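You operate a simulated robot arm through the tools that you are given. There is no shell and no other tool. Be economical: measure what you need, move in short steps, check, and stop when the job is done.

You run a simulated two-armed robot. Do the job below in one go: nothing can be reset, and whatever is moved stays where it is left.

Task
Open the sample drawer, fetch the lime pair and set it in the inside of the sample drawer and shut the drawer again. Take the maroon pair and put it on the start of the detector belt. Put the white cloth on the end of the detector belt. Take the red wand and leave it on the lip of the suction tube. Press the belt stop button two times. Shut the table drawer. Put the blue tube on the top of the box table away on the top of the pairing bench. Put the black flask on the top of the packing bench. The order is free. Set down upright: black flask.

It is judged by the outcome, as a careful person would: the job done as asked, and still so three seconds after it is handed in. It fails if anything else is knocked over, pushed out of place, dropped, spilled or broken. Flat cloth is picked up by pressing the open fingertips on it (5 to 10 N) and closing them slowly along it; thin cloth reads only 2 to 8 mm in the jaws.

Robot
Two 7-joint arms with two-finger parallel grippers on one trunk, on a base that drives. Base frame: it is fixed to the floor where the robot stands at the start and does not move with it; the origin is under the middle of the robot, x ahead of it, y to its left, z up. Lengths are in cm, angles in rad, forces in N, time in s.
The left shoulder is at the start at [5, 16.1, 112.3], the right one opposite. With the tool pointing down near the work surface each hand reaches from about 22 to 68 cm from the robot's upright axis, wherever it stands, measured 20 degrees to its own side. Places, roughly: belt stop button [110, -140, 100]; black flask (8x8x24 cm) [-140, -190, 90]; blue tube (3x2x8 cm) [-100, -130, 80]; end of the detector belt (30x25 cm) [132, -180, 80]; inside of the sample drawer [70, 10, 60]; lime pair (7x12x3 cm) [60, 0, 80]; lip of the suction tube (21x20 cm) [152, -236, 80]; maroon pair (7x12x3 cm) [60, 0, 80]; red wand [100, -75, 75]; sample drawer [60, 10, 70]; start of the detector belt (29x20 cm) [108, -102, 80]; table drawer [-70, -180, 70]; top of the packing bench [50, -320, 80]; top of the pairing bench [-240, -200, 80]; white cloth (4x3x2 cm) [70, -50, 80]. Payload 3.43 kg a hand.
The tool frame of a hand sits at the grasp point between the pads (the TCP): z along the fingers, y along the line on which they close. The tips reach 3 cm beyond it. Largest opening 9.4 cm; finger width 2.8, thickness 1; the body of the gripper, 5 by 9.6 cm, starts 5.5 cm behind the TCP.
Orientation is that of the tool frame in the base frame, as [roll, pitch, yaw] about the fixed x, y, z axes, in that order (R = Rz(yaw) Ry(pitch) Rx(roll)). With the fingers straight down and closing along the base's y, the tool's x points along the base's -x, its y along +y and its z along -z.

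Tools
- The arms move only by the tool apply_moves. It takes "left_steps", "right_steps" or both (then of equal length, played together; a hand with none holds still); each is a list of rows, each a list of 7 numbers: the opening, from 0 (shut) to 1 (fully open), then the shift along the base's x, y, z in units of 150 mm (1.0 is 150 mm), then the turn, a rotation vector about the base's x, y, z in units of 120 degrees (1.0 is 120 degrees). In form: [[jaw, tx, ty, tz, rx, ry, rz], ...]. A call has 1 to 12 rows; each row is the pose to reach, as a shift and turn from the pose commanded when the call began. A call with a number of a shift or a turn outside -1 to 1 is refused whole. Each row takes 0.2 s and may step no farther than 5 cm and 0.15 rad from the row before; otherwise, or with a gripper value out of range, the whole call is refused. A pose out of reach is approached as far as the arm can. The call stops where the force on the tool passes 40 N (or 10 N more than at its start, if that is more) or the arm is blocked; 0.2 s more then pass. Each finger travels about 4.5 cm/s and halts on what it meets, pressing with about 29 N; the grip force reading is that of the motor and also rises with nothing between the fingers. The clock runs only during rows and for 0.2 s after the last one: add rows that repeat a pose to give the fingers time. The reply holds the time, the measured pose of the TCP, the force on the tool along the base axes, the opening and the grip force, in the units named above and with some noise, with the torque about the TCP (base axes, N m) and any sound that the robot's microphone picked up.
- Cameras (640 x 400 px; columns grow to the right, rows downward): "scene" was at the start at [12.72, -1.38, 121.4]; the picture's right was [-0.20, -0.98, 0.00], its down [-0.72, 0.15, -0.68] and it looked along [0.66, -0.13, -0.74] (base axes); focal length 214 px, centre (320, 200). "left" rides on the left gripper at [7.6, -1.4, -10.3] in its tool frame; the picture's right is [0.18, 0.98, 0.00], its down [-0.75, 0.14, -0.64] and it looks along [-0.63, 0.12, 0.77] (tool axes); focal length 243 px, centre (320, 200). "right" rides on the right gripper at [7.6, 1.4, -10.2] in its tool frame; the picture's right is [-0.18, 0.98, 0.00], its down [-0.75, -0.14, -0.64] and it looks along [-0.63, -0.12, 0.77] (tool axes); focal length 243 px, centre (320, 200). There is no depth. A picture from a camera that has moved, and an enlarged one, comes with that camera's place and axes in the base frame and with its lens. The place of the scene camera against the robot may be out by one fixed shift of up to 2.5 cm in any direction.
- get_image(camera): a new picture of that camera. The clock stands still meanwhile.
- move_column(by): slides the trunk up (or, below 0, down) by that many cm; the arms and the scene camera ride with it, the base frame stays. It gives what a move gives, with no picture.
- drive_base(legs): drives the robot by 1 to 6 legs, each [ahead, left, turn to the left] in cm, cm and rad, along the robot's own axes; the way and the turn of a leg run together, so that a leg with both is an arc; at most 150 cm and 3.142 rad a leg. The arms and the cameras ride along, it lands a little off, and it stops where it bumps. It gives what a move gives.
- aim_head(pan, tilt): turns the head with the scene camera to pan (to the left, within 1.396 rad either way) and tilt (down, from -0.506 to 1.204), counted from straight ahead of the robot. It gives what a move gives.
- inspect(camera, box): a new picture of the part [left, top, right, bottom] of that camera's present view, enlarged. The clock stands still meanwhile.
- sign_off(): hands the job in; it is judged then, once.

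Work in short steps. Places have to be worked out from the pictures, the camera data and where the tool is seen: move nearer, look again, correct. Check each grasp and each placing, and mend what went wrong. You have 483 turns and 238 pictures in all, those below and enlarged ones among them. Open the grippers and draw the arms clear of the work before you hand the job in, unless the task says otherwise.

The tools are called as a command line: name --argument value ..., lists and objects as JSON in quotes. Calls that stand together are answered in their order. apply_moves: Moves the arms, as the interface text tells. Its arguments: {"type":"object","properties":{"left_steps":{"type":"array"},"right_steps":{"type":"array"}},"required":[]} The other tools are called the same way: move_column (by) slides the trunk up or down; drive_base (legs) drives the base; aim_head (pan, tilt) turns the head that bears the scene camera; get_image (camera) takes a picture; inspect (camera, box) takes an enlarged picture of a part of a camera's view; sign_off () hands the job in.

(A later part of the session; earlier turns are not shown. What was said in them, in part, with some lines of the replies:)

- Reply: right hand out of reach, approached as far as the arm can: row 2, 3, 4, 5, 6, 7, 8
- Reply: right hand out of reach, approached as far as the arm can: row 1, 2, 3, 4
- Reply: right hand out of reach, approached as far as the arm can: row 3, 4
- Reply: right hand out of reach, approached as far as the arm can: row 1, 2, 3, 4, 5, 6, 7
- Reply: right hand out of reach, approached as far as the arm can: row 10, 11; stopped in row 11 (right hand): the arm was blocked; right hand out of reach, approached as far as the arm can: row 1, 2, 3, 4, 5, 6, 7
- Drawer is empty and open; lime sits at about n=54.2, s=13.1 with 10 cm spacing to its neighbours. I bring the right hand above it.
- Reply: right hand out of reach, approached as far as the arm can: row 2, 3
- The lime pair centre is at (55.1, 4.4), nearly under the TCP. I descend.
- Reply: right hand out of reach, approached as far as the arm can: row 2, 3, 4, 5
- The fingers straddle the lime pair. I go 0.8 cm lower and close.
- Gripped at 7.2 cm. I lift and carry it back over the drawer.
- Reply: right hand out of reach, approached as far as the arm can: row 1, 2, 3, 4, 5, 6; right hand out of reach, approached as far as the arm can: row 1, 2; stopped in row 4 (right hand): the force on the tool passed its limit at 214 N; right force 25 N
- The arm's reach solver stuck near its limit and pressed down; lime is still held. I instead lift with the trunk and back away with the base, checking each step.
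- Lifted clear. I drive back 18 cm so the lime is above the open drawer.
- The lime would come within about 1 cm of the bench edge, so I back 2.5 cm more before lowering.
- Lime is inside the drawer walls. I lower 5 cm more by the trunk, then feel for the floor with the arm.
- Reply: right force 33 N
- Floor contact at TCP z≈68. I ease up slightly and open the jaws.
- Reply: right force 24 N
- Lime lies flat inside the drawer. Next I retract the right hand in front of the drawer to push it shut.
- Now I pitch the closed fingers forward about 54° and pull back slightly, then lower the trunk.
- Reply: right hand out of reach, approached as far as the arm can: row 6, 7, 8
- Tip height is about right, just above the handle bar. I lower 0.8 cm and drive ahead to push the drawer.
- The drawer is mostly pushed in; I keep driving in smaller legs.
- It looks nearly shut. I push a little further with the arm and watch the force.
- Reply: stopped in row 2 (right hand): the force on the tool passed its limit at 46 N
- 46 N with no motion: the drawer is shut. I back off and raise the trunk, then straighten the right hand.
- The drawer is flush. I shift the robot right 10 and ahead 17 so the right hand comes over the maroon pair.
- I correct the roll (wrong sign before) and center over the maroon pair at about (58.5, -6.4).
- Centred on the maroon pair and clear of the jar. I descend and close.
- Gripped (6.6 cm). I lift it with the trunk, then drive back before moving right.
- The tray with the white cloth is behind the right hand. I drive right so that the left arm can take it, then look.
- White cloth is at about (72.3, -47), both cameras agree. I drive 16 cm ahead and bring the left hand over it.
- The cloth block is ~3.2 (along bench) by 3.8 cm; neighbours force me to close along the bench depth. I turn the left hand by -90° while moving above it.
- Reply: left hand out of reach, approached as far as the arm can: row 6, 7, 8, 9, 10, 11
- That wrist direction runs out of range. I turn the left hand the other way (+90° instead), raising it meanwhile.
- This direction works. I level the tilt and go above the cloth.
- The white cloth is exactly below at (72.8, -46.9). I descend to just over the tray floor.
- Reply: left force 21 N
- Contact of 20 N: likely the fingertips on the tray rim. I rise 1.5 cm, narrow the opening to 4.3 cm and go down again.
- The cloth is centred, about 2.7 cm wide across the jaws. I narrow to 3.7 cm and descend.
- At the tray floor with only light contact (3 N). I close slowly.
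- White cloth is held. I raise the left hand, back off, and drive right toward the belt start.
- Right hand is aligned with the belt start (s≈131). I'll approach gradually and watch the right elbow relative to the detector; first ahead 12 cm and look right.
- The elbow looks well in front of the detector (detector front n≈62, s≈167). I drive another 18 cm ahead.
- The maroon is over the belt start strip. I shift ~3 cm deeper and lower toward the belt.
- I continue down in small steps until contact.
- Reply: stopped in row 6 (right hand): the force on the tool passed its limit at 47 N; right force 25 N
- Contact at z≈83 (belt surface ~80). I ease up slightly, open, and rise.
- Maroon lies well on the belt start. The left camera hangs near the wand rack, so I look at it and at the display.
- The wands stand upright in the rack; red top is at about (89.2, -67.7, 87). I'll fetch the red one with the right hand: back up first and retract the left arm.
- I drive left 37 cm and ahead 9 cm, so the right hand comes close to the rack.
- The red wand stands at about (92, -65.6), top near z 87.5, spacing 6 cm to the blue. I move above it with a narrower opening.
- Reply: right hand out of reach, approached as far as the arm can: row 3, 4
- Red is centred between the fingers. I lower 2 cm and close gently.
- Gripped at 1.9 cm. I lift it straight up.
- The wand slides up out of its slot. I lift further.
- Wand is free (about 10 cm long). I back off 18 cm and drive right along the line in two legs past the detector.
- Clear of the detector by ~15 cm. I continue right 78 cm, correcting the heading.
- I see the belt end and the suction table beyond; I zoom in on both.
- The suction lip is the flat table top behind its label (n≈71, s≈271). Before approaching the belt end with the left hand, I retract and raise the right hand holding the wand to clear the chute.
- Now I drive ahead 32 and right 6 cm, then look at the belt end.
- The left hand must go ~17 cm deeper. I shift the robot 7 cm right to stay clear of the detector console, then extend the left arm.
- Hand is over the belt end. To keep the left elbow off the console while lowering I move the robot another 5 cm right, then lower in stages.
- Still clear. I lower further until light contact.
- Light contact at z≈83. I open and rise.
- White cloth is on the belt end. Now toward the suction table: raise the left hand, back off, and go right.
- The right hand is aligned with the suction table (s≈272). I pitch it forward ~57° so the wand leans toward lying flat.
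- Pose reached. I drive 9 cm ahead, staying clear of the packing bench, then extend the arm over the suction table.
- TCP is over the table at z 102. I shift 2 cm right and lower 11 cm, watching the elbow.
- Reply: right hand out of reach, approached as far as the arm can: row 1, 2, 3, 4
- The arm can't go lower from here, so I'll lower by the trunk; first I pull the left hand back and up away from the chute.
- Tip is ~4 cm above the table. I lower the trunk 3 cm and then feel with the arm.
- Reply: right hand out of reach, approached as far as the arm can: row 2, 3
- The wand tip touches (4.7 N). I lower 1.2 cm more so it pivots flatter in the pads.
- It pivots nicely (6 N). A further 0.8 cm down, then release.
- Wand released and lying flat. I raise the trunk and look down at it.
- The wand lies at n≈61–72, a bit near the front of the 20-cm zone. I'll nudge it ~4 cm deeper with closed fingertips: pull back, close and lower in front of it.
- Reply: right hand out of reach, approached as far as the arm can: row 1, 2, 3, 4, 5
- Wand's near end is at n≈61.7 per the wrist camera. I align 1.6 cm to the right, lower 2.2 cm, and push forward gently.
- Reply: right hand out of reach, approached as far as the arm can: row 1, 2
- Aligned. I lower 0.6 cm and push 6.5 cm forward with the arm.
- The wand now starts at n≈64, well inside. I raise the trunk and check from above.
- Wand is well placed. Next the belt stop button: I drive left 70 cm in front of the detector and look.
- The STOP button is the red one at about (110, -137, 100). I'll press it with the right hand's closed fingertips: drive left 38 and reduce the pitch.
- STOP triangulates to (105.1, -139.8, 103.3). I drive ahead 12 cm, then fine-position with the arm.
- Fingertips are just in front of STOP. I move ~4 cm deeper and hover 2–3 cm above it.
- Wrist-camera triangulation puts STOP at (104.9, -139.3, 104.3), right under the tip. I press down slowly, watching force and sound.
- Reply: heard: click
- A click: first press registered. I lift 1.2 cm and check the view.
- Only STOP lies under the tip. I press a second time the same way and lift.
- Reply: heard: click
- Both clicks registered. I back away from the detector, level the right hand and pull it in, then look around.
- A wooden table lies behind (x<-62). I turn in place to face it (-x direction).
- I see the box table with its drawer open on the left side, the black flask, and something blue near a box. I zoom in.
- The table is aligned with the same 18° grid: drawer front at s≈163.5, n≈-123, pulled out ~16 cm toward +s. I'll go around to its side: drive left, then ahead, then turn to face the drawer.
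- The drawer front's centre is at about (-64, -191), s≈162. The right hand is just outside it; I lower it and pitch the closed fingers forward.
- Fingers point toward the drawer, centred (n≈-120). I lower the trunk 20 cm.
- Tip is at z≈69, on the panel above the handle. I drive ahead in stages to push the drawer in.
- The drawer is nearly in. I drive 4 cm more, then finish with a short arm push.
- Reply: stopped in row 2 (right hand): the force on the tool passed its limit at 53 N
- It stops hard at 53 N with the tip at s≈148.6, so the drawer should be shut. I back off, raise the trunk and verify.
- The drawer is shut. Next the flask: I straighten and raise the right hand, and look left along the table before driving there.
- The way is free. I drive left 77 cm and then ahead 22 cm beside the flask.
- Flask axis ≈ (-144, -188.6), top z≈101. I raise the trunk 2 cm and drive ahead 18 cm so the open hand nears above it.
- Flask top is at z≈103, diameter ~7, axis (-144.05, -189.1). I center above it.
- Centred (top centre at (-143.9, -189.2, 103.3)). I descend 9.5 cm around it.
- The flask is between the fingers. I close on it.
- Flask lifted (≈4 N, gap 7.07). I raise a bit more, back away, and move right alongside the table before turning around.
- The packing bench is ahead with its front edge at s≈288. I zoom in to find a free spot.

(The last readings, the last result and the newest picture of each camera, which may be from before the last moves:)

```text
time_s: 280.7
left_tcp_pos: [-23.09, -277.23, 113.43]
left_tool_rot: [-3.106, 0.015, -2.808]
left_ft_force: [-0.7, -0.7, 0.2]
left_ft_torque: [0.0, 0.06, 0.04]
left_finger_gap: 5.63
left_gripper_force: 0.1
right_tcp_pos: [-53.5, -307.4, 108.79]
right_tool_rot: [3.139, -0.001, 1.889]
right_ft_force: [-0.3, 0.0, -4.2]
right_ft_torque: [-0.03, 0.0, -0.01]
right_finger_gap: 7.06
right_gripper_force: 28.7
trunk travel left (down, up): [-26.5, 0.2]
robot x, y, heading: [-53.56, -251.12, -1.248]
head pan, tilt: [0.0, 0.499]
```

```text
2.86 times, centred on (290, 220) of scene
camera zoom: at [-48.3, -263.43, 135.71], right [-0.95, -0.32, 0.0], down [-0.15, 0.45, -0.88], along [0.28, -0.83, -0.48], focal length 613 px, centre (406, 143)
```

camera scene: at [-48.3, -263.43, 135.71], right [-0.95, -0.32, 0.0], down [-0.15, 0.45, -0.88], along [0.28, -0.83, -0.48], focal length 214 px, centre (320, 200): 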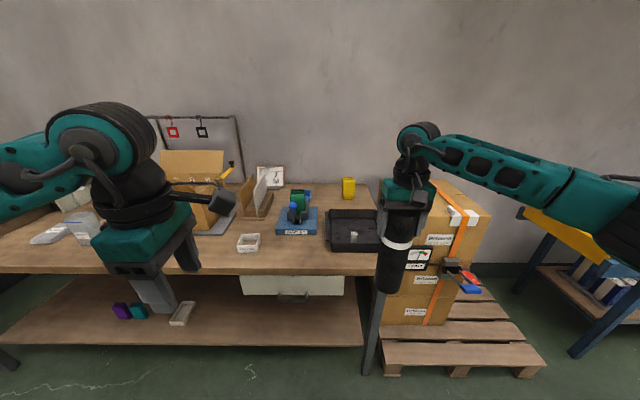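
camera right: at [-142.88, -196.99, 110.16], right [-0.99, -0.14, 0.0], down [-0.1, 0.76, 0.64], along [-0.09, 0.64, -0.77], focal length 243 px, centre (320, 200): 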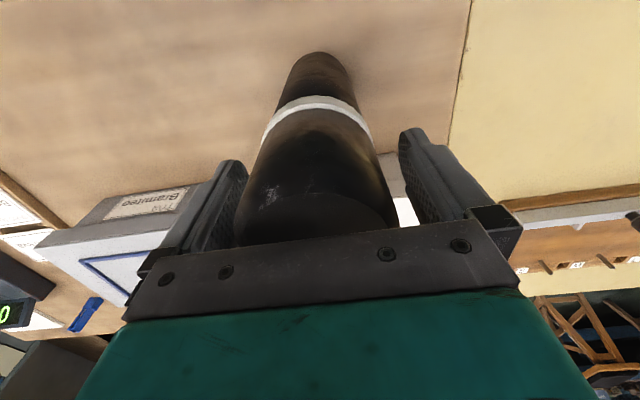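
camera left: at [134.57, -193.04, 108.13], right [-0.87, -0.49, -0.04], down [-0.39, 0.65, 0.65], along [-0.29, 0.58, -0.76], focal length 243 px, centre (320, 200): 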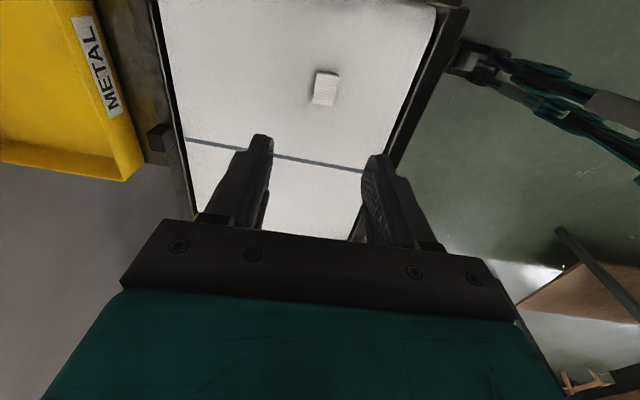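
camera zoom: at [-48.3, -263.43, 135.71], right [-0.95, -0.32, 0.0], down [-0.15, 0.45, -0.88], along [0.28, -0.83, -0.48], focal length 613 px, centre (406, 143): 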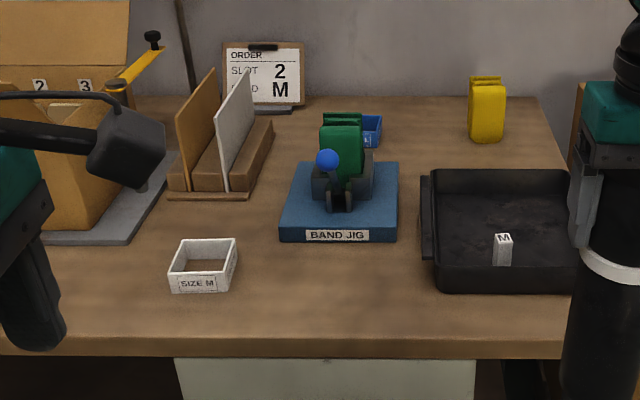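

A free area lies between the SIZE M box and the black tray, in front of the band jig: about n=-118, s=298. I drive left 29, then ahead 20.

drive_base --legs '[[0, 29, 0], [20, 0, 0]]'

get_image --camera "scene"

get_image --camera "right"

```text
time_s: 285.0
left_tcp_pos: [10.87, -286.58, 113.34]
left_tool_rot: [-3.107, 0.014, -2.806]
left_ft_force: [-0.3, -0.6, 0.0]
left_ft_torque: [0.04, 0.0, 0.0]
left_finger_gap: 5.66
left_gripper_force: 0.0
right_tcp_pos: [-19.77, -316.76, 108.83]
right_tool_rot: [3.136, 0.001, 1.89]
right_ft_force: [0.3, -0.2, -4.7]
right_ft_torque: [0.02, -0.01, -0.02]
right_finger_gap: 7.06
right_gripper_force: 29.0
trunk travel left (down, up): [-26.5, 0.2]
robot x, y, heading: [-19.56, -260.05, -1.238]
head pan, tilt: [0.0, 0.499]
```

```text
110 pictures are left
camera scene: at [-14.48, -272.75, 135.7], right [-0.95, -0.32, 0.0], down [-0.15, 0.45, -0.88], along [0.28, -0.83, -0.48], focal length 214 px, centre (320, 200)
```

scene: 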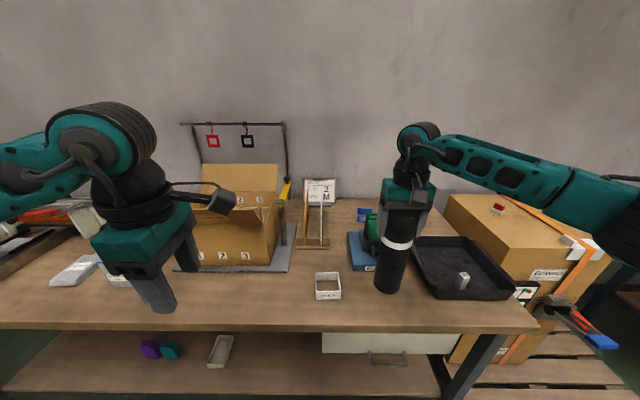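

```text
109 pictures are left
camera right: at [-20.8, -309.11, 119.13], right [0.99, 0.13, 0.0], down [0.1, -0.76, 0.64], along [0.09, -0.63, -0.77], focal length 243 px, centre (320, 200)
```

right: 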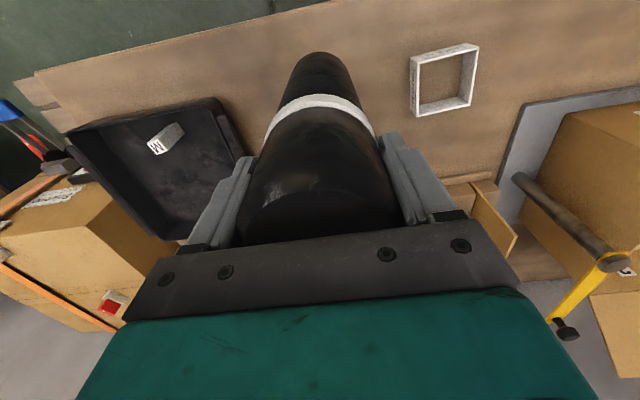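

Flask hangs at n=-117.6, s=295. I move 2.5 cm deeper and lower by 6.5 cm.

apply_moves --right_steps '[[0.45, 0.03, -0.08, 0, 0, 0, 0], [0.45, 0.05, -0.16, 0, 0, 0, 0], [0.45, 0.05, -0.16, -0.15, 0, 0, 0], [0.45, 0.05, -0.16, -0.3, 0, 0, 0], [0.45, 0.05, -0.16, -0.43, 0, 0, 0]]'

get_image --camera "scene"

```text
time_s: 286.2
left_tcp_pos: [10.71, -286.51, 113.35]
left_tool_rot: [-3.105, 0.015, -2.805]
left_ft_force: [0.4, 0.7, -0.6]
left_ft_torque: [-0.04, -0.02, -0.01]
left_finger_gap: 5.62
left_gripper_force: 0.1
right_tcp_pos: [-19.21, -319.04, 102.18]
right_tool_rot: [3.139, 0.0, 1.887]
right_ft_force: [-1.1, 9.7, -5.1]
right_ft_torque: [0.43, 0.03, 0.02]
right_finger_gap: 7.02
right_gripper_force: 29.0
trunk travel left (down, up): [-26.5, 0.2]
robot x, y, heading: [-19.51, -260.19, -1.246]
head pan, tilt: [0.0, 0.499]
```

```text
108 pictures are left
camera scene: at [-14.57, -272.56, 135.72], right [-0.95, -0.32, 0.0], down [-0.15, 0.45, -0.88], along [0.28, -0.83, -0.48], focal length 214 px, centre (320, 200)
```

scene: 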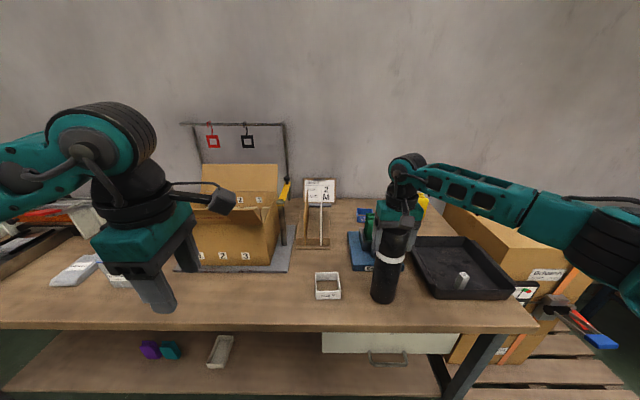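

There is a 10 N sideways force: the flask or finger touches the band jig's upright. I back away toward the robot by 3.5 cm immediately.

apply_moves --right_steps '[[0.45, -0.02, 0.08, 0, 0, 0, 0], [0.45, -0.05, 0.16, 0, 0, 0, 0], [0.45, -0.07, 0.22, 0, 0, 0, 0]]'

inspect --camera "scene" --box '[310, 130, 500, 320]'

get_image --camera "right"

```text
time_s: 287.0
left_tcp_pos: [10.72, -286.61, 113.5]
left_tool_rot: [-3.105, 0.016, -2.805]
left_ft_force: [0.4, -0.5, 0.5]
left_ft_torque: [-0.03, 0.02, 0.03]
left_finger_gap: 5.63
left_gripper_force: 0.0
right_tcp_pos: [-20.11, -315.8, 102.34]
right_tool_rot: [3.139, 0.003, 1.89]
right_ft_force: [0.7, -0.2, -4.1]
right_ft_torque: [0.0, 0.03, 0.01]
right_finger_gap: 7.01
right_gripper_force: 29.5
trunk travel left (down, up): [-26.5, 0.2]
robot x, y, heading: [-19.7, -260.5, -1.245]
head pan, tilt: [0.0, 0.499]
```

```text
2.11 times, centred on (405, 225) of scene
camera zoom: at [-14.52, -272.65, 135.72], right [-0.95, -0.32, 0.0], down [-0.15, 0.45, -0.88], along [0.28, -0.83, -0.48], focal length 452 px, centre (141, 147)
```

zoom: 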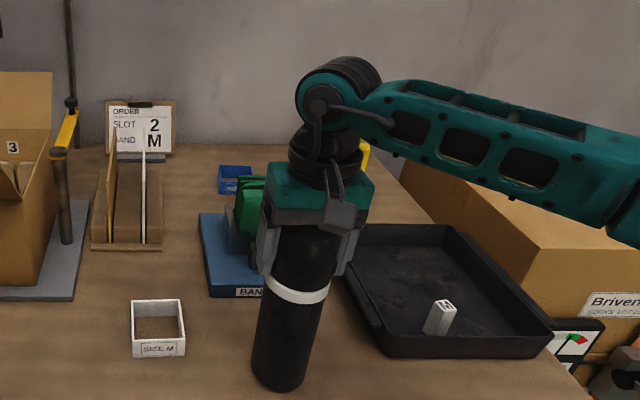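

```text
106 pictures are left
camera right: at [-21.22, -308.2, 112.7], right [0.99, 0.13, 0.0], down [0.1, -0.76, 0.64], along [0.09, -0.64, -0.77], focal length 243 px, centre (320, 200)
```

right: 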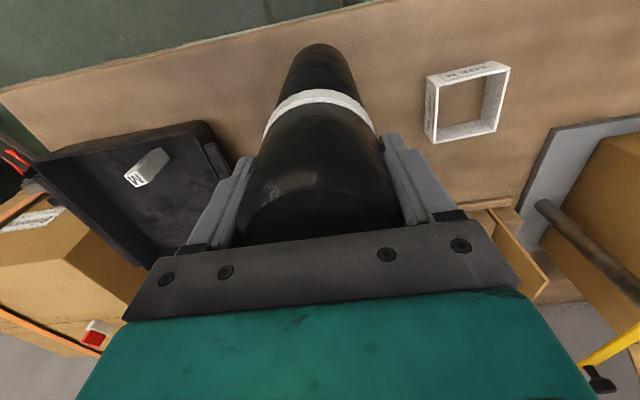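

Force is gone. The flask base still sits ~4 cm inside the bench edge, so I lower it here until contact.

apply_moves --right_steps '[[0.45, 0, 0, -0.04, 0, 0, 0], [0.45, 0, 0, -0.08, 0, 0, 0], [0.45, 0, 0, -0.11, 0, 0, 0], [0.45, 0, 0, -0.14, 0, 0, 0]]'

```text
time_s: 288.0
left_tcp_pos: [10.75, -286.26, 113.42]
left_tool_rot: [-3.103, 0.016, -2.805]
left_ft_force: [0.1, -0.2, 0.3]
left_ft_torque: [0.0, 0.01, -0.01]
left_finger_gap: 5.63
left_gripper_force: 0.0
right_tcp_pos: [-19.95, -315.63, 100.41]
right_tool_rot: [3.137, 0.005, 1.89]
right_ft_force: [-3.7, 4.7, 23.3]
right_ft_torque: [0.12, 0.53, -0.07]
right_finger_gap: 7.03
right_gripper_force: 28.6
trunk travel left (down, up): [-26.5, 0.2]
robot x, y, heading: [-19.69, -260.06, -1.246]
head pan, tilt: [0.0, 0.499]
```

Contact with the bench. I ease up 2–3 mm and open gently.

apply_moves --right_steps '[[0.45, 0, 0, 0.015, 0, 0, 0], [0.6, 0, 0, 0.015, 0, 0, 0], [0.8, 0, 0, 0.015, 0, 0, 0], [1, 0, 0, 0.015, 0, 0, 0], [1, 0, 0, 0.015, 0, 0, 0], [1, 0, 0, 0.015, 0, 0, 0]]'

get_image --camera "right"

```text
time_s: 289.4
left_tcp_pos: [10.78, -286.53, 113.41]
left_tool_rot: [-3.105, 0.015, -2.805]
left_ft_force: [-0.9, 0.1, -0.7]
left_ft_torque: [0.01, 0.01, 0.0]
left_finger_gap: 5.63
left_gripper_force: 0.0
right_tcp_pos: [-20.09, -315.79, 100.52]
right_tool_rot: [3.138, -0.001, 1.889]
right_ft_force: [0.3, -0.4, -0.4]
right_ft_torque: [0.0, -0.06, 0.01]
right_finger_gap: 9.4
right_gripper_force: 0.0
trunk travel left (down, up): [-26.5, 0.2]
robot x, y, heading: [-19.77, -260.37, -1.246]
head pan, tilt: [0.0, 0.499]
```

```text
105 pictures are left
camera right: at [-21.13, -308.11, 110.84], right [0.99, 0.13, 0.0], down [0.1, -0.76, 0.64], along [0.09, -0.64, -0.77], focal length 243 px, centre (320, 200)
```

right: 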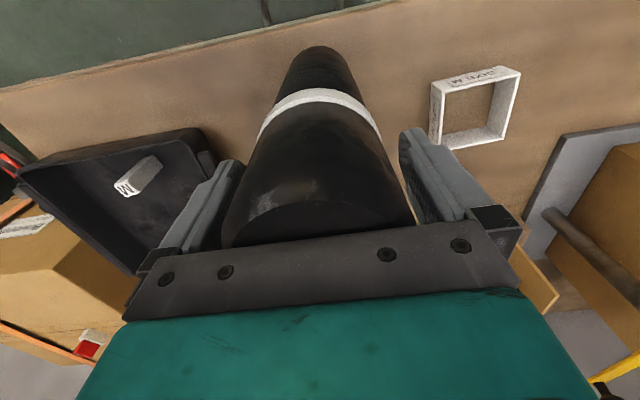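

The flask stands. I raise the hand straight up clear of it.

apply_moves --right_steps '[[1, 0, 0, 0.15, 0, 0, 0], [1, 0, 0, 0.3, 0, 0, 0], [1, 0, 0, 0.45, 0, 0, 0], [1, 0, 0, 0.6, 0, 0, 0], [1, 0, 0, 0.75, 0, 0, 0]]'

drive_base --legs '[[-25, 0, 0]]'

get_image --camera "scene"

```text
time_s: 290.6
left_tcp_pos: [10.78, -286.53, 113.45]
left_tool_rot: [-3.104, 0.016, -2.805]
left_ft_force: [-0.1, 0.6, 0.0]
left_ft_torque: [-0.03, 0.02, -0.01]
left_finger_gap: 5.65
left_gripper_force: 0.0
right_tcp_pos: [-19.87, -315.74, 111.73]
right_tool_rot: [3.137, 0.0, 1.889]
right_ft_force: [-0.2, 0.5, -0.8]
right_ft_torque: [-0.01, 0.01, 0.01]
right_finger_gap: 9.42
right_gripper_force: 0.1
trunk travel left (down, up): [-26.5, 0.2]
robot x, y, heading: [-19.44, -260.42, -1.24]
head pan, tilt: [0.0, 0.499]
```

```text
time_s: 292.4
left_tcp_pos: [2.62, -262.67, 113.37]
left_tool_rot: [-3.105, 0.016, -2.806]
left_ft_force: [0.0, -0.2, -0.2]
left_ft_torque: [-0.04, 0.01, 0.01]
left_finger_gap: 5.63
left_gripper_force: 0.0
right_tcp_pos: [-27.99, -291.8, 111.71]
right_tool_rot: [3.139, 0.0, 1.892]
right_ft_force: [-0.9, -0.4, -0.2]
right_ft_torque: [-0.09, -0.02, -0.06]
right_finger_gap: 9.41
right_gripper_force: 0.1
trunk travel left (down, up): [-26.5, 0.2]
robot x, y, heading: [-27.78, -236.75, -1.244]
head pan, tilt: [0.0, 0.499]
```

```text
104 pictures are left
camera scene: at [-22.63, -248.7, 135.73], right [-0.95, -0.32, 0.0], down [-0.15, 0.45, -0.88], along [0.28, -0.83, -0.48], focal length 214 px, centre (320, 200)
```

scene: 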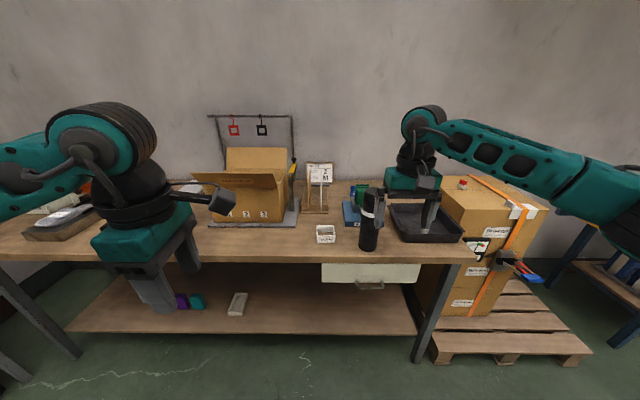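

Flask stands upright on the packing bench. I check the band jig for any displacement.

inspect --camera "scene" --box '[300, 155, 460, 260]'

```text
3.81 times, centred on (380, 208) of scene
camera zoom: at [-22.63, -248.7, 135.73], right [-0.95, -0.32, 0.0], down [-0.15, 0.45, -0.88], along [0.28, -0.83, -0.48], focal length 817 px, centre (91, 171)
```

zoom: 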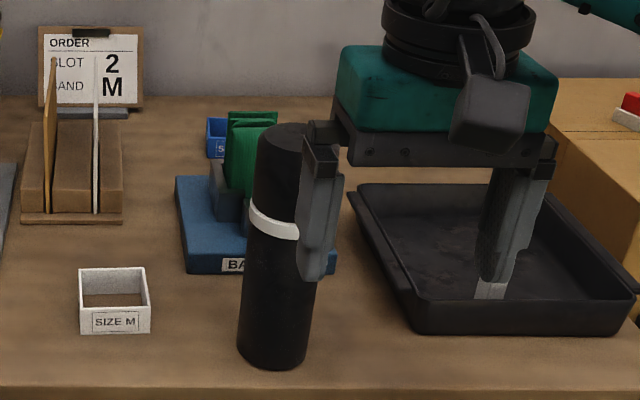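

The jig is unmoved. Next the blue tube: it stands nearest the other long side of the box table, so I drive around the near end.

drive_base --legs '[[0, 62, 0], [-100, 0, 0]]'

aim_head --pan -0.6 --tilt 0.5

get_image --camera "scene"

```text
time_s: 303.0
left_tcp_pos: [28.85, -149.35, 113.38]
left_tool_rot: [-3.104, 0.015, -2.807]
left_ft_force: [-0.4, -0.1, 0.4]
left_ft_torque: [-0.01, 0.02, 0.01]
left_finger_gap: 5.66
left_gripper_force: 0.0
right_tcp_pos: [-1.96, -178.49, 111.81]
right_tool_rot: [3.139, 0.0, 1.89]
right_ft_force: [0.3, 0.1, 0.3]
right_ft_torque: [-0.02, -0.02, 0.0]
right_finger_gap: 9.42
right_gripper_force: 0.0
trunk travel left (down, up): [-26.5, 0.2]
robot x, y, heading: [-1.67, -123.36, -1.243]
head pan, tilt: [0.0, 0.499]
```

```text
time_s: 304.0
left_tcp_pos: [28.75, -149.38, 113.46]
left_tool_rot: [-3.104, 0.014, -2.806]
left_ft_force: [-0.4, 0.9, 1.1]
left_ft_torque: [0.0, 0.02, -0.01]
left_finger_gap: 5.64
left_gripper_force: 0.0
right_tcp_pos: [-2.0, -178.48, 111.66]
right_tool_rot: [3.139, -0.001, 1.889]
right_ft_force: [-0.2, -0.1, 0.7]
right_ft_torque: [-0.02, 0.02, 0.02]
right_finger_gap: 9.4
right_gripper_force: 0.1
trunk travel left (down, up): [-26.5, 0.2]
robot x, y, heading: [-1.39, -123.0, -1.245]
head pan, tilt: [-0.6, 0.499]
```

```text
102 pictures are left
camera scene: at [-1.86, -135.54, 135.72], right [-0.96, 0.27, 0.0], down [0.13, 0.46, -0.88], along [-0.24, -0.85, -0.48], focal length 214 px, centre (320, 200)
```

scene: 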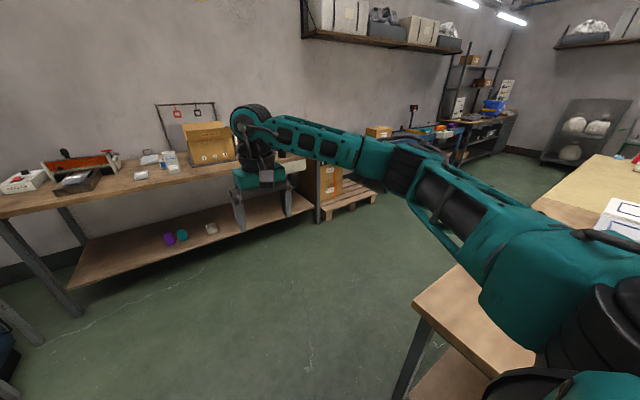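

Clear. I continue back 80 cm, then sideways right 80 cm beside the table.

drive_base --legs '[[-82, 0, 0], [0, -80, 0]]'

aim_head --pan 0.0 --tilt 0.6

get_image --camera "scene"

get_image --camera "right"

```text
time_s: 315.5
left_tcp_pos: [-74.15, -97.51, 113.54]
left_tool_rot: [-3.105, 0.015, -2.799]
left_ft_force: [0.7, -0.3, -0.7]
left_ft_torque: [-0.01, 0.01, 0.0]
left_finger_gap: 5.66
left_gripper_force: 0.1
right_tcp_pos: [-104.58, -126.85, 111.82]
right_tool_rot: [3.139, 0.0, 1.895]
right_ft_force: [0.3, 0.3, 0.2]
right_ft_torque: [0.02, 0.0, 0.01]
right_finger_gap: 9.38
right_gripper_force: 0.1
trunk travel left (down, up): [-26.5, 0.2]
robot x, y, heading: [-104.9, -71.69, -1.239]
head pan, tilt: [-0.6, 0.499]
```

```text
time_s: 316.5
left_tcp_pos: [-74.07, -97.58, 113.32]
left_tool_rot: [-3.104, 0.017, -2.798]
left_ft_force: [-0.3, -0.1, -0.5]
left_ft_torque: [0.01, 0.01, 0.01]
left_finger_gap: 5.65
left_gripper_force: 0.0
right_tcp_pos: [-104.55, -126.89, 111.75]
right_tool_rot: [3.137, 0.0, 1.896]
right_ft_force: [0.2, 0.1, 0.6]
right_ft_torque: [0.0, 0.02, -0.03]
right_finger_gap: 9.39
right_gripper_force: 0.0
trunk travel left (down, up): [-26.5, 0.2]
robot x, y, heading: [-104.24, -71.72, -1.238]
head pan, tilt: [0.0, 0.6]
```

```text
101 pictures are left
camera scene: at [-99.49, -83.54, 134.81], right [-0.95, -0.33, 0.0], down [-0.18, 0.53, -0.83], along [0.27, -0.78, -0.56], focal length 214 px, centre (320, 200)
```

scene: 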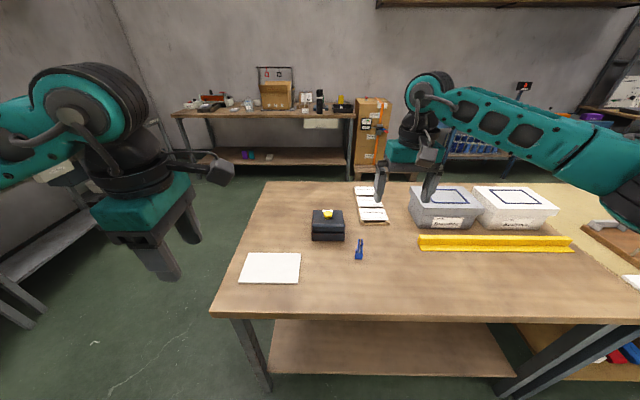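

```text
100 pictures are left
camera right: at [-105.71, -119.28, 122.09], right [0.99, 0.14, 0.0], down [0.1, -0.76, 0.64], along [0.09, -0.63, -0.77], focal length 243 px, centre (320, 200)
```

right: 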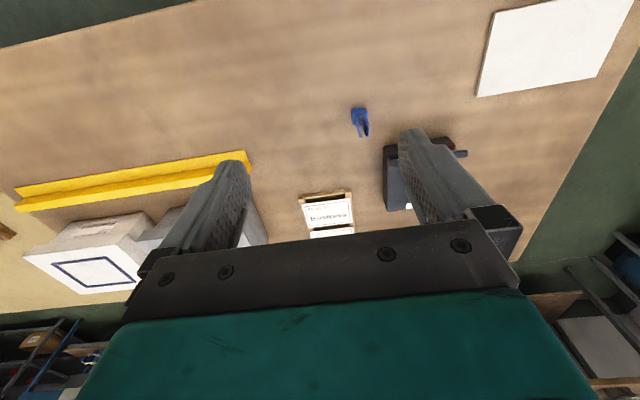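

Zooming in on the blue tube to see its shape and orientation.

inspect --camera "right" --box '[310, 85, 420, 155]'

inspect --camera "scene" --box '[310, 210, 410, 280]'

```text
5.71 times, centred on (365, 120) of right
camera zoom: at [-105.71, -119.28, 122.09], right [0.99, 0.14, 0.0], down [0.1, -0.76, 0.64], along [0.09, -0.63, -0.77], focal length 1386 px, centre (63, 657)
```

zoom: 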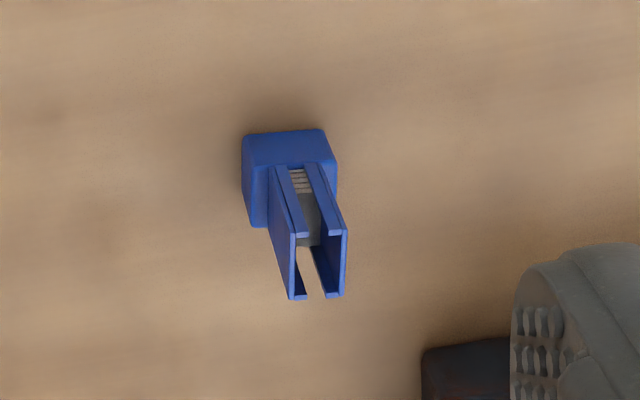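

```text
5.71 times, centred on (360, 245) of scene
camera zoom: at [-99.49, -83.54, 134.81], right [-0.95, -0.33, 0.0], down [-0.18, 0.53, -0.83], along [0.27, -0.78, -0.56], focal length 1226 px, centre (91, -57)
```

zoom: 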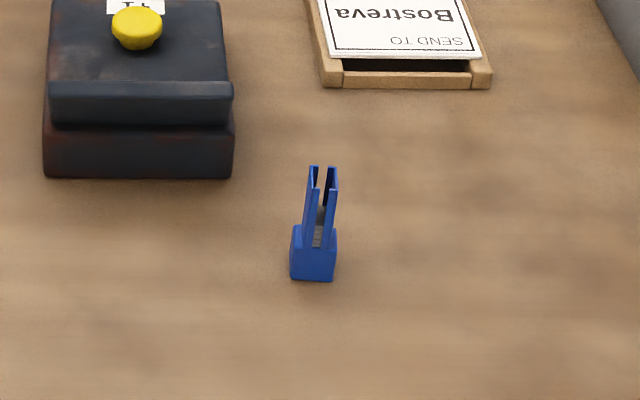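

The blue piece stands upright at about (-96.3, -133.8), 3 cm wide base. I drive 3 cm ahead and move the right hand above it with a 5 cm opening.

drive_base --legs '[[3, 5, 0]]'

apply_moves --right_steps '[[0.8, 0.04, -0.12, -0.1, 0, 0, 0], [0.55, 0.08, -0.24, -0.3, 0, 0, 0], [0.53, 0.12, -0.33, -0.55, 0, 0, 0], [0.53, 0.12, -0.33, -0.8, 0, 0, 0], [0.53, 0.12, -0.33, -0.93, 0, 0, 0]]'

get_image --camera "right"

```text
time_s: 317.6
left_tcp_pos: [-68.34, -98.84, 113.41]
left_tool_rot: [-3.106, 0.016, -2.801]
left_ft_force: [-0.7, 0.5, -0.8]
left_ft_torque: [-0.03, 0.05, 0.05]
left_finger_gap: 5.65
left_gripper_force: 0.0
right_tcp_pos: [-98.82, -128.18, 111.82]
right_tool_rot: [3.138, -0.001, 1.896]
right_ft_force: [-0.1, -0.4, -0.1]
right_ft_torque: [0.01, 0.0, 0.0]
right_finger_gap: 9.42
right_gripper_force: 0.1
trunk travel left (down, up): [-26.5, 0.2]
robot x, y, heading: [-99.27, -73.33, -1.238]
head pan, tilt: [0.0, 0.6]
```

```text
time_s: 318.8
left_tcp_pos: [-68.34, -98.74, 113.4]
left_tool_rot: [-3.107, 0.016, -2.798]
left_ft_force: [0.4, -0.1, -0.8]
left_ft_torque: [0.01, 0.0, -0.03]
left_finger_gap: 5.64
left_gripper_force: 0.2
right_tcp_pos: [-97.03, -133.15, 97.82]
right_tool_rot: [3.138, 0.0, 1.896]
right_ft_force: [0.0, 0.3, -0.1]
right_ft_torque: [0.02, -0.02, 0.03]
right_finger_gap: 4.98
right_gripper_force: 0.0
trunk travel left (down, up): [-26.5, 0.2]
robot x, y, heading: [-98.79, -72.46, -1.239]
head pan, tilt: [0.0, 0.6]
```

```text
97 pictures are left
camera right: at [-98.21, -125.48, 108.12], right [0.99, 0.14, 0.0], down [0.1, -0.76, 0.64], along [0.09, -0.63, -0.77], focal length 243 px, centre (320, 200)
```

right: 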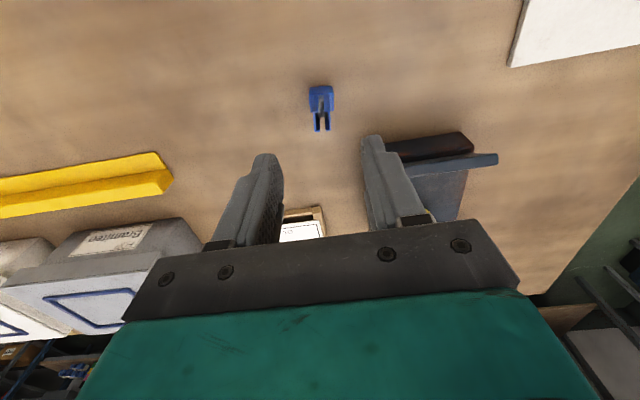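

Tube axis ≈ (-96.75, -134.1). I correct 1 cm and descend 10 cm, then look again.

apply_moves --right_steps '[[0.53, 0.017, -0.067, 0, 0, 0, 0], [0.53, 0.017, -0.067, -0.25, 0, 0, 0], [0.53, 0.017, -0.067, -0.5, 0, 0, 0], [0.53, 0.017, -0.067, -0.6, 0, 0, 0]]'

get_image --camera "right"

```text
time_s: 319.8
left_tcp_pos: [-68.33, -98.74, 113.49]
left_tool_rot: [-3.103, 0.016, -2.8]
left_ft_force: [0.0, -1.3, 0.1]
left_ft_torque: [-0.03, -0.03, -0.04]
left_finger_gap: 5.66
left_gripper_force: 0.0
right_tcp_pos: [-97.0, -134.27, 88.7]
right_tool_rot: [3.138, 0.001, 1.896]
right_ft_force: [-0.4, -0.2, -0.3]
right_ft_torque: [-0.01, 0.02, 0.02]
right_finger_gap: 4.95
right_gripper_force: 0.1
trunk travel left (down, up): [-26.5, 0.2]
robot x, y, heading: [-98.58, -72.99, -1.242]
head pan, tilt: [0.0, 0.6]
```

```text
96 pictures are left
camera right: at [-98.03, -126.62, 99.14], right [0.99, 0.14, 0.0], down [0.11, -0.76, 0.64], along [0.09, -0.64, -0.77], focal length 243 px, centre (320, 200)
```

right: 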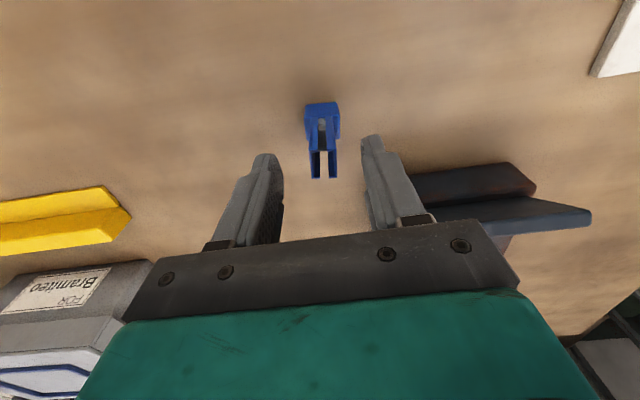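

Well centred. I descend 6.5 cm to grip low on the base.

apply_moves --right_steps '[[0.53, 0.01, 0.005, -0.15, 0, 0, 0], [0.53, 0.01, 0.005, -0.3, 0, 0, 0], [0.53, 0.01, 0.005, -0.43, 0, 0, 0], [0.53, 0.01, 0.005, -0.43, 0, 0, 0], [0.35, 0.01, 0.005, -0.43, 0, 0, 0], [0.2, 0.01, 0.005, -0.43, 0, 0, 0], [0.2, 0.01, 0.005, -0.43, 0, 0, 0]]'

get_image --camera "right"

```text
time_s: 321.0
left_tcp_pos: [-68.47, -98.69, 113.48]
left_tool_rot: [-3.104, 0.015, -2.8]
left_ft_force: [0.0, 0.3, -0.6]
left_ft_torque: [-0.01, 0.01, 0.03]
left_finger_gap: 5.65
left_gripper_force: 0.0
right_tcp_pos: [-96.99, -134.64, 83.02]
right_tool_rot: [-3.14, 0.008, 1.892]
right_ft_force: [-8.1, 2.7, 20.0]
right_ft_torque: [0.15, 1.06, -0.07]
right_finger_gap: 3.51
right_gripper_force: 8.4
trunk travel left (down, up): [-26.5, 0.2]
robot x, y, heading: [-99.04, -72.76, -1.237]
head pan, tilt: [0.0, 0.6]
stopped in row 6 (right hand): the force on the tool passed its limit at 42 N (the readings are from after the stop); the commanded pose is now the measured one
```

```text
95 pictures are left
camera right: at [-98.1, -126.82, 93.28], right [0.99, 0.14, 0.0], down [0.1, -0.75, 0.65], along [0.09, -0.64, -0.76], focal length 243 px, centre (320, 200)
```

right: 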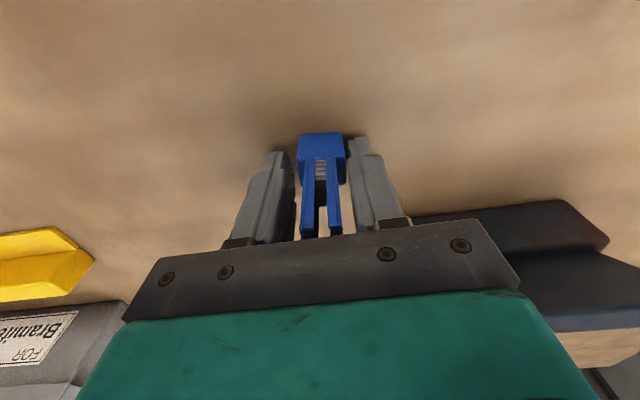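

The tips touched the table (surface z≈80). I rise 4 mm and finish closing.

apply_moves --right_steps '[[0.37, 0, 0, 0.03, 0, 0, 0], [0.3, 0, 0, 0.03, 0, 0, 0], [0.15, 0, 0, 0.03, 0, 0, 0], [0.1, 0, 0, 0.03, 0, 0, 0], [0.1, 0, 0, 0.03, 0, 0, 0]]'

apply_moves --right_steps '[[0.1, 0, 0, 0.15, 0, 0, 0], [0.1, 0, 0, 0.35, 0, 0, 0], [0.1, 0, 0, 0.6, 0, 0, 0], [0.1, 0, 0, 0.85, 0, 0, 0]]'

get_image --camera "right"

```text
time_s: 322.2
left_tcp_pos: [-68.29, -98.78, 113.5]
left_tool_rot: [-3.104, 0.016, -2.801]
left_ft_force: [0.1, 0.2, 0.4]
left_ft_torque: [0.02, 0.01, 0.01]
left_finger_gap: 5.63
left_gripper_force: 0.0
right_tcp_pos: [-96.84, -134.27, 83.11]
right_tool_rot: [3.138, 0.005, 1.896]
right_ft_force: [0.1, -0.4, 0.4]
right_ft_torque: [0.01, 0.02, -0.01]
right_finger_gap: 2.76
right_gripper_force: 28.9
trunk travel left (down, up): [-26.5, 0.2]
robot x, y, heading: [-99.16, -72.71, -1.241]
head pan, tilt: [0.0, 0.6]
```

```text
time_s: 323.2
left_tcp_pos: [-68.47, -98.68, 113.44]
left_tool_rot: [-3.105, 0.015, -2.801]
left_ft_force: [-0.2, 0.1, -0.5]
left_ft_torque: [0.01, -0.05, -0.03]
left_finger_gap: 5.64
left_gripper_force: 0.1
right_tcp_pos: [-96.8, -134.36, 95.84]
right_tool_rot: [3.138, 0.004, 1.896]
right_ft_force: [-0.1, 0.1, -0.8]
right_ft_torque: [-0.01, 0.03, 0.0]
right_finger_gap: 2.75
right_gripper_force: 28.8
trunk travel left (down, up): [-26.5, 0.2]
robot x, y, heading: [-99.35, -72.91, -1.24]
head pan, tilt: [0.0, 0.6]
```

```text
94 pictures are left
camera right: at [-97.96, -126.65, 106.25], right [0.99, 0.14, 0.0], down [0.1, -0.76, 0.65], along [0.09, -0.64, -0.76], focal length 243 px, centre (320, 200)
```

right: 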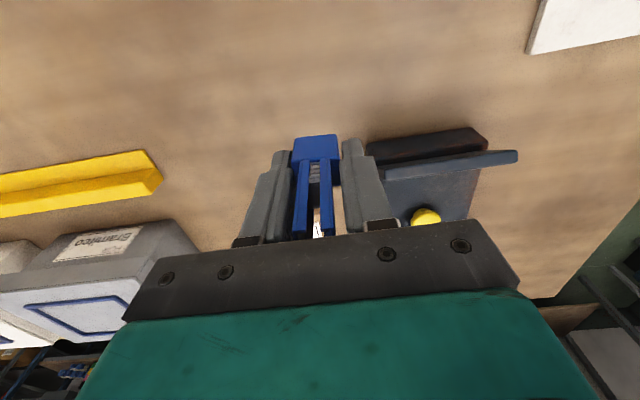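

The blue tube is held (2.75 cm). I back off 18 cm and drive right toward the pairing bench, then look.

drive_base --legs '[[-18, 0, 0], [0, -80, 0]]'

get_image --camera "scene"

```text
time_s: 331.6
left_tcp_pos: [-148.91, -107.29, 113.46]
left_tool_rot: [-3.106, 0.015, -2.816]
left_ft_force: [-0.2, -0.7, 0.9]
left_ft_torque: [-0.02, -0.01, -0.03]
left_finger_gap: 5.64
left_gripper_force: 0.1
right_tcp_pos: [-177.91, -142.33, 95.88]
right_tool_rot: [3.139, 0.007, 1.878]
right_ft_force: [0.2, -0.7, -1.2]
right_ft_torque: [-0.02, 0.03, 0.03]
right_finger_gap: 2.37
right_gripper_force: 29.0
trunk travel left (down, up): [-26.5, 0.2]
robot x, y, heading: [-178.85, -80.9, -1.253]
head pan, tilt: [0.0, 0.6]
```

```text
93 pictures are left
camera scene: at [-174.11, -92.78, 134.81], right [-0.95, -0.31, 0.0], down [-0.18, 0.54, -0.83], along [0.26, -0.78, -0.56], focal length 214 px, centre (320, 200)
```

scene: 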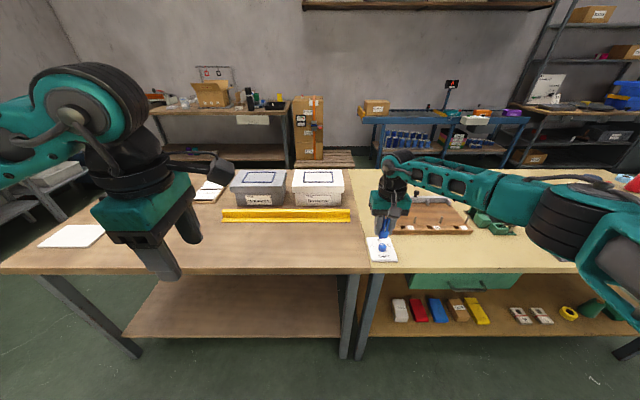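

I check the grip in the right camera and the free area on the pairing bench.

get_image --camera "right"

inspect --camera "scene" --box '[350, 170, 640, 340]'

```text
92 pictures are left
camera right: at [-178.94, -134.64, 106.19], right [0.99, 0.12, 0.0], down [0.09, -0.76, 0.65], along [0.08, -0.64, -0.76], focal length 243 px, centre (320, 200)
```

right: 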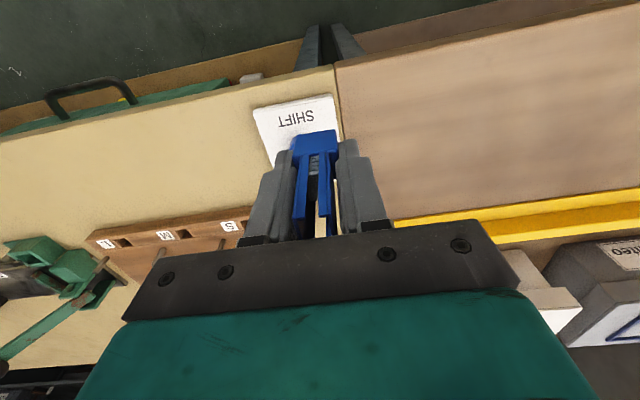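

```text
2.21 times, centred on (495, 255) of scene
camera zoom: at [-174.11, -92.78, 134.81], right [-0.95, -0.31, 0.0], down [-0.18, 0.54, -0.83], along [0.26, -0.78, -0.56], focal length 473 px, centre (-66, 79)
```

zoom: 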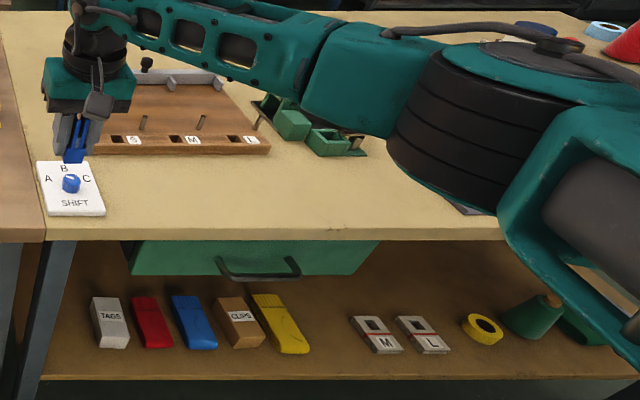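

A free strip lies in front of the board, about n=-244, s=83. I drive right 31 and ahead 4.

drive_base --legs '[[0, -31, 0.015], [4, 0, 0]]'

get_image --camera "right"

get_image --camera "scene"

```text
time_s: 335.4
left_tcp_pos: [-176.72, -120.55, 113.34]
left_tool_rot: [-3.107, 0.018, -2.802]
left_ft_force: [0.1, -0.5, 0.0]
left_ft_torque: [0.0, -0.01, -0.03]
left_finger_gap: 5.65
left_gripper_force: 0.2
right_tcp_pos: [-205.17, -156.13, 95.83]
right_tool_rot: [3.139, 0.003, 1.892]
right_ft_force: [0.5, 0.3, -0.7]
right_ft_torque: [0.03, 0.0, 0.0]
right_finger_gap: 2.37
right_gripper_force: 28.5
trunk travel left (down, up): [-26.5, 0.2]
robot x, y, heading: [-207.2, -94.52, -1.243]
head pan, tilt: [0.0, 0.6]
```

```text
90 pictures are left
camera right: at [-206.38, -148.4, 106.12], right [0.99, 0.13, 0.0], down [0.1, -0.76, 0.64], along [0.09, -0.64, -0.76], focal length 243 px, centre (320, 200)
```

right: 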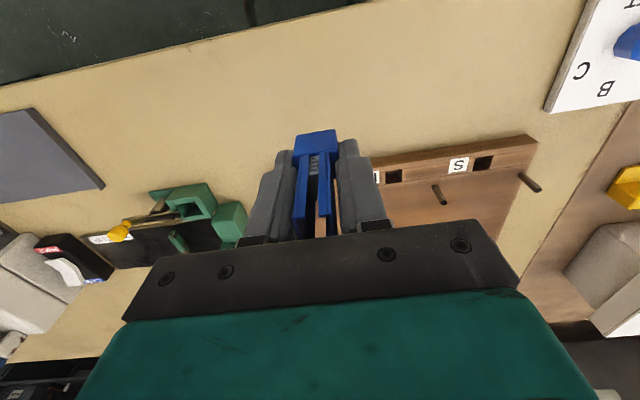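

```text
89 pictures are left
camera scene: at [-202.1, -106.52, 134.79], right [-0.95, -0.32, 0.0], down [-0.18, 0.54, -0.82], along [0.27, -0.78, -0.57], focal length 214 px, centre (320, 200)
```

scene: 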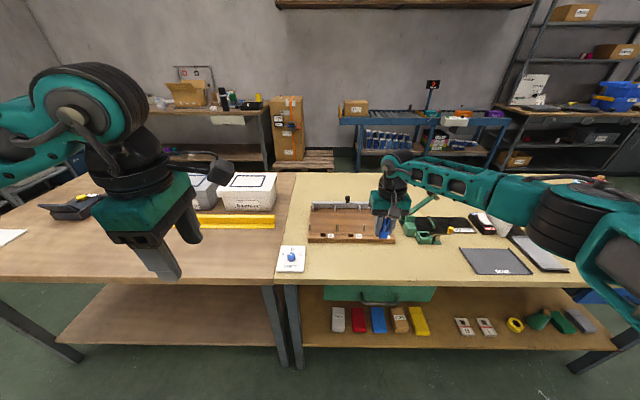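

Below the hand is bare bench. I lower 11.5 cm, then gently to contact.

apply_moves --right_steps '[[0.1, 0, 0, -0.2, 0, 0, 0], [0.1, 0, 0, -0.4, 0, 0, 0], [0.1, 0, 0, -0.6, 0, 0, 0], [0.1, 0, 0, -0.76, 0, 0, 0], [0.1, 0, 0, -0.76, 0, 0, 0]]'

apply_moves --right_steps '[[0.1, 0, 0, -0.02, 0, 0, 0], [0.1, 0, 0, -0.04, 0, 0, 0], [0.1, 0, 0, -0.06, 0, 0, 0]]'

get_image --camera "right"

```text
time_s: 336.6
left_tcp_pos: [-176.7, -120.47, 113.41]
left_tool_rot: [-3.105, 0.016, -2.801]
left_ft_force: [-0.4, -0.1, 0.1]
left_ft_torque: [0.0, 0.01, -0.02]
left_finger_gap: 5.62
left_gripper_force: 0.0
right_tcp_pos: [-205.29, -155.98, 84.43]
right_tool_rot: [3.14, 0.005, 1.891]
right_ft_force: [-0.2, 0.7, 0.4]
right_ft_torque: [0.01, -0.01, -0.01]
right_finger_gap: 2.38
right_gripper_force: 28.7
trunk travel left (down, up): [-26.5, 0.2]
robot x, y, heading: [-207.18, -94.47, -1.236]
head pan, tilt: [0.0, 0.6]
```

```text
time_s: 337.4
left_tcp_pos: [-176.77, -120.55, 113.37]
left_tool_rot: [-3.104, 0.014, -2.802]
left_ft_force: [0.2, -0.1, -0.6]
left_ft_torque: [0.03, 0.03, 0.01]
left_finger_gap: 5.65
left_gripper_force: 0.0
right_tcp_pos: [-205.35, -155.97, 83.53]
right_tool_rot: [3.139, 0.005, 1.892]
right_ft_force: [0.4, -0.3, 1.7]
right_ft_torque: [0.01, 0.05, 0.02]
right_finger_gap: 2.4
right_gripper_force: 29.2
trunk travel left (down, up): [-26.5, 0.2]
robot x, y, heading: [-207.19, -94.38, -1.241]
head pan, tilt: [0.0, 0.6]
```

```text
88 pictures are left
camera right: at [-206.45, -148.3, 93.89], right [0.99, 0.13, 0.0], down [0.1, -0.76, 0.65], along [0.09, -0.64, -0.76], focal length 243 px, centre (320, 200)
```

right: 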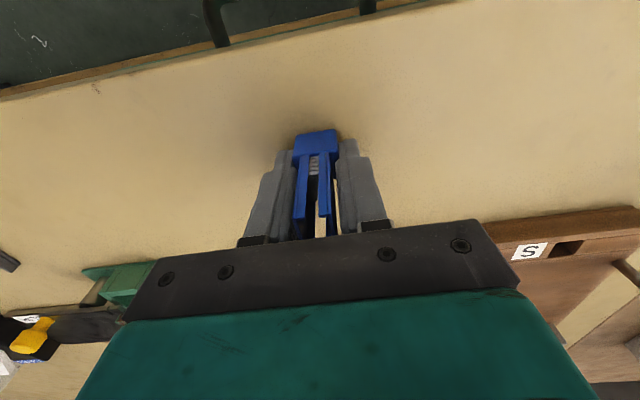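

Light contact. I lower another 3 mm and open slowly so it settles upright.

apply_moves --right_steps '[[0.1, 0, 0, -0.02, 0, 0, 0], [0.25, 0, 0, -0.02, 0, 0, 0], [0.3, 0, 0, -0.02, 0, 0, 0], [0.35, 0, 0, -0.02, 0, 0, 0], [0.4, 0, 0, -0.02, 0, 0, 0], [0.5, 0, 0, -0.02, 0, 0, 0], [0.55, 0, 0, -0.02, 0, 0, 0]]'

get_image --camera "right"

```text
time_s: 339.0
left_tcp_pos: [-176.74, -120.38, 113.42]
left_tool_rot: [-3.104, 0.017, -2.801]
left_ft_force: [-0.1, 0.1, -0.8]
left_ft_torque: [0.02, 0.05, -0.03]
left_finger_gap: 5.66
left_gripper_force: 0.0
right_tcp_pos: [-205.25, -155.97, 83.32]
right_tool_rot: [3.139, 0.006, 1.891]
right_ft_force: [0.4, 0.1, 0.2]
right_ft_torque: [0.01, 0.01, -0.01]
right_finger_gap: 5.17
right_gripper_force: 0.1
trunk travel left (down, up): [-26.5, 0.2]
robot x, y, heading: [-207.19, -94.61, -1.241]
head pan, tilt: [0.0, 0.6]
```

```text
87 pictures are left
camera right: at [-206.41, -148.36, 93.63], right [0.99, 0.13, 0.0], down [0.1, -0.76, 0.65], along [0.09, -0.64, -0.76], focal length 243 px, centre (320, 200)
```

right: 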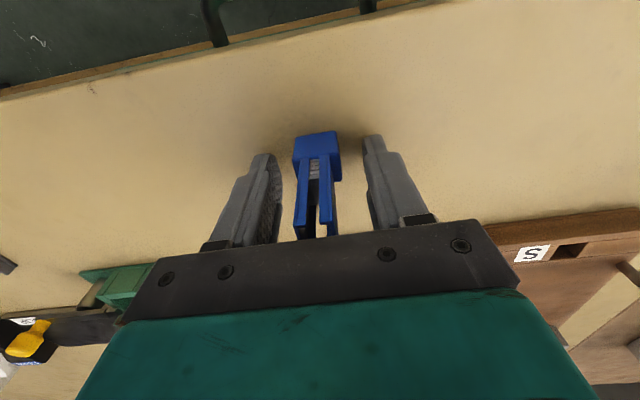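

It stands free. I raise the hand straight up, back off, and check.

apply_moves --right_steps '[[0.55, 0, 0, 0.2, 0, 0, 0], [0.55, 0, 0, 0.4, 0, 0, 0], [0.55, 0, 0, 0.65, 0, 0, 0], [0.55, 0, 0, 0.9, 0, 0, 0]]'

drive_base --legs '[[-25, 0, 0]]'

get_image --camera "scene"

```text
time_s: 340.0
left_tcp_pos: [-176.7, -120.48, 113.4]
left_tool_rot: [-3.107, 0.015, -2.802]
left_ft_force: [-0.1, -0.7, 1.3]
left_ft_torque: [-0.01, 0.0, -0.02]
left_finger_gap: 5.63
left_gripper_force: 0.1
right_tcp_pos: [-205.58, -156.14, 96.93]
right_tool_rot: [3.14, 0.004, 1.891]
right_ft_force: [-0.4, 0.2, 0.1]
right_ft_torque: [0.02, 0.0, -0.03]
right_finger_gap: 5.18
right_gripper_force: 0.1
trunk travel left (down, up): [-26.5, 0.2]
robot x, y, heading: [-207.59, -94.63, -1.241]
head pan, tilt: [0.0, 0.6]
```

```text
time_s: 341.8
left_tcp_pos: [-185.02, -97.0, 113.44]
left_tool_rot: [-3.105, 0.016, -2.809]
left_ft_force: [0.5, 0.0, -0.3]
left_ft_torque: [-0.02, -0.01, -0.03]
left_finger_gap: 5.64
left_gripper_force: 0.0
right_tcp_pos: [-213.99, -132.45, 96.96]
right_tool_rot: [3.139, 0.006, 1.886]
right_ft_force: [0.1, 0.3, 0.6]
right_ft_torque: [-0.03, -0.01, -0.03]
right_finger_gap: 5.16
right_gripper_force: 0.0
trunk travel left (down, up): [-26.5, 0.2]
robot x, y, heading: [-215.21, -70.86, -1.248]
head pan, tilt: [0.0, 0.6]
```

```text
86 pictures are left
camera scene: at [-210.22, -82.81, 134.82], right [-0.95, -0.32, 0.0], down [-0.18, 0.54, -0.83], along [0.26, -0.78, -0.56], focal length 214 px, centre (320, 200)
```

scene: 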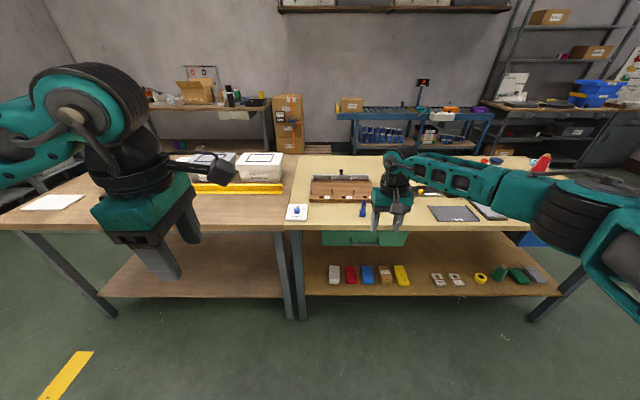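

Everything is in place and both grippers are open and clear of the benches. The blue tube stands on the pairing bench and the flask is upright on the packing bench, so I hand the job in.

sign_off

```text
The job is handed in.
```

I did every step of the job and handed it in; the hand-in gave no result back, so the "done" below rests on my own pictures and readings.

- **Sample drawer:** the lime pair lies flat inside, and the drawer is shut.
- **Detector belt:** the maroon pair is on the start of the belt and the white cloth is on the end.
- **Red wand:** it lies flat on the suction tube table, near the middle of the top. I took that flat top to be the lip.
- **Belt stop button:** I pressed it twice and heard a click each time. The display already read "STOPPED" beforehand.
- **Table drawer:** it is shut.
- **Blue tube:** it stands on the pairing bench.
- **Black flask:** it stands upright on the packing bench.

Two contacts happened along the way:

- **Lime pair:** while I was lifting it, the arm stuck and pressed it into the sample bench with a peak of 214 N. I saw no damage, and the pair stayed in the grip.
- **Band jig:** while I was setting down the flask, it pushed the band jig on the packing bench with about 10 N. A picture afterwards showed the jig in its place, within about 1 cm of measuring error.
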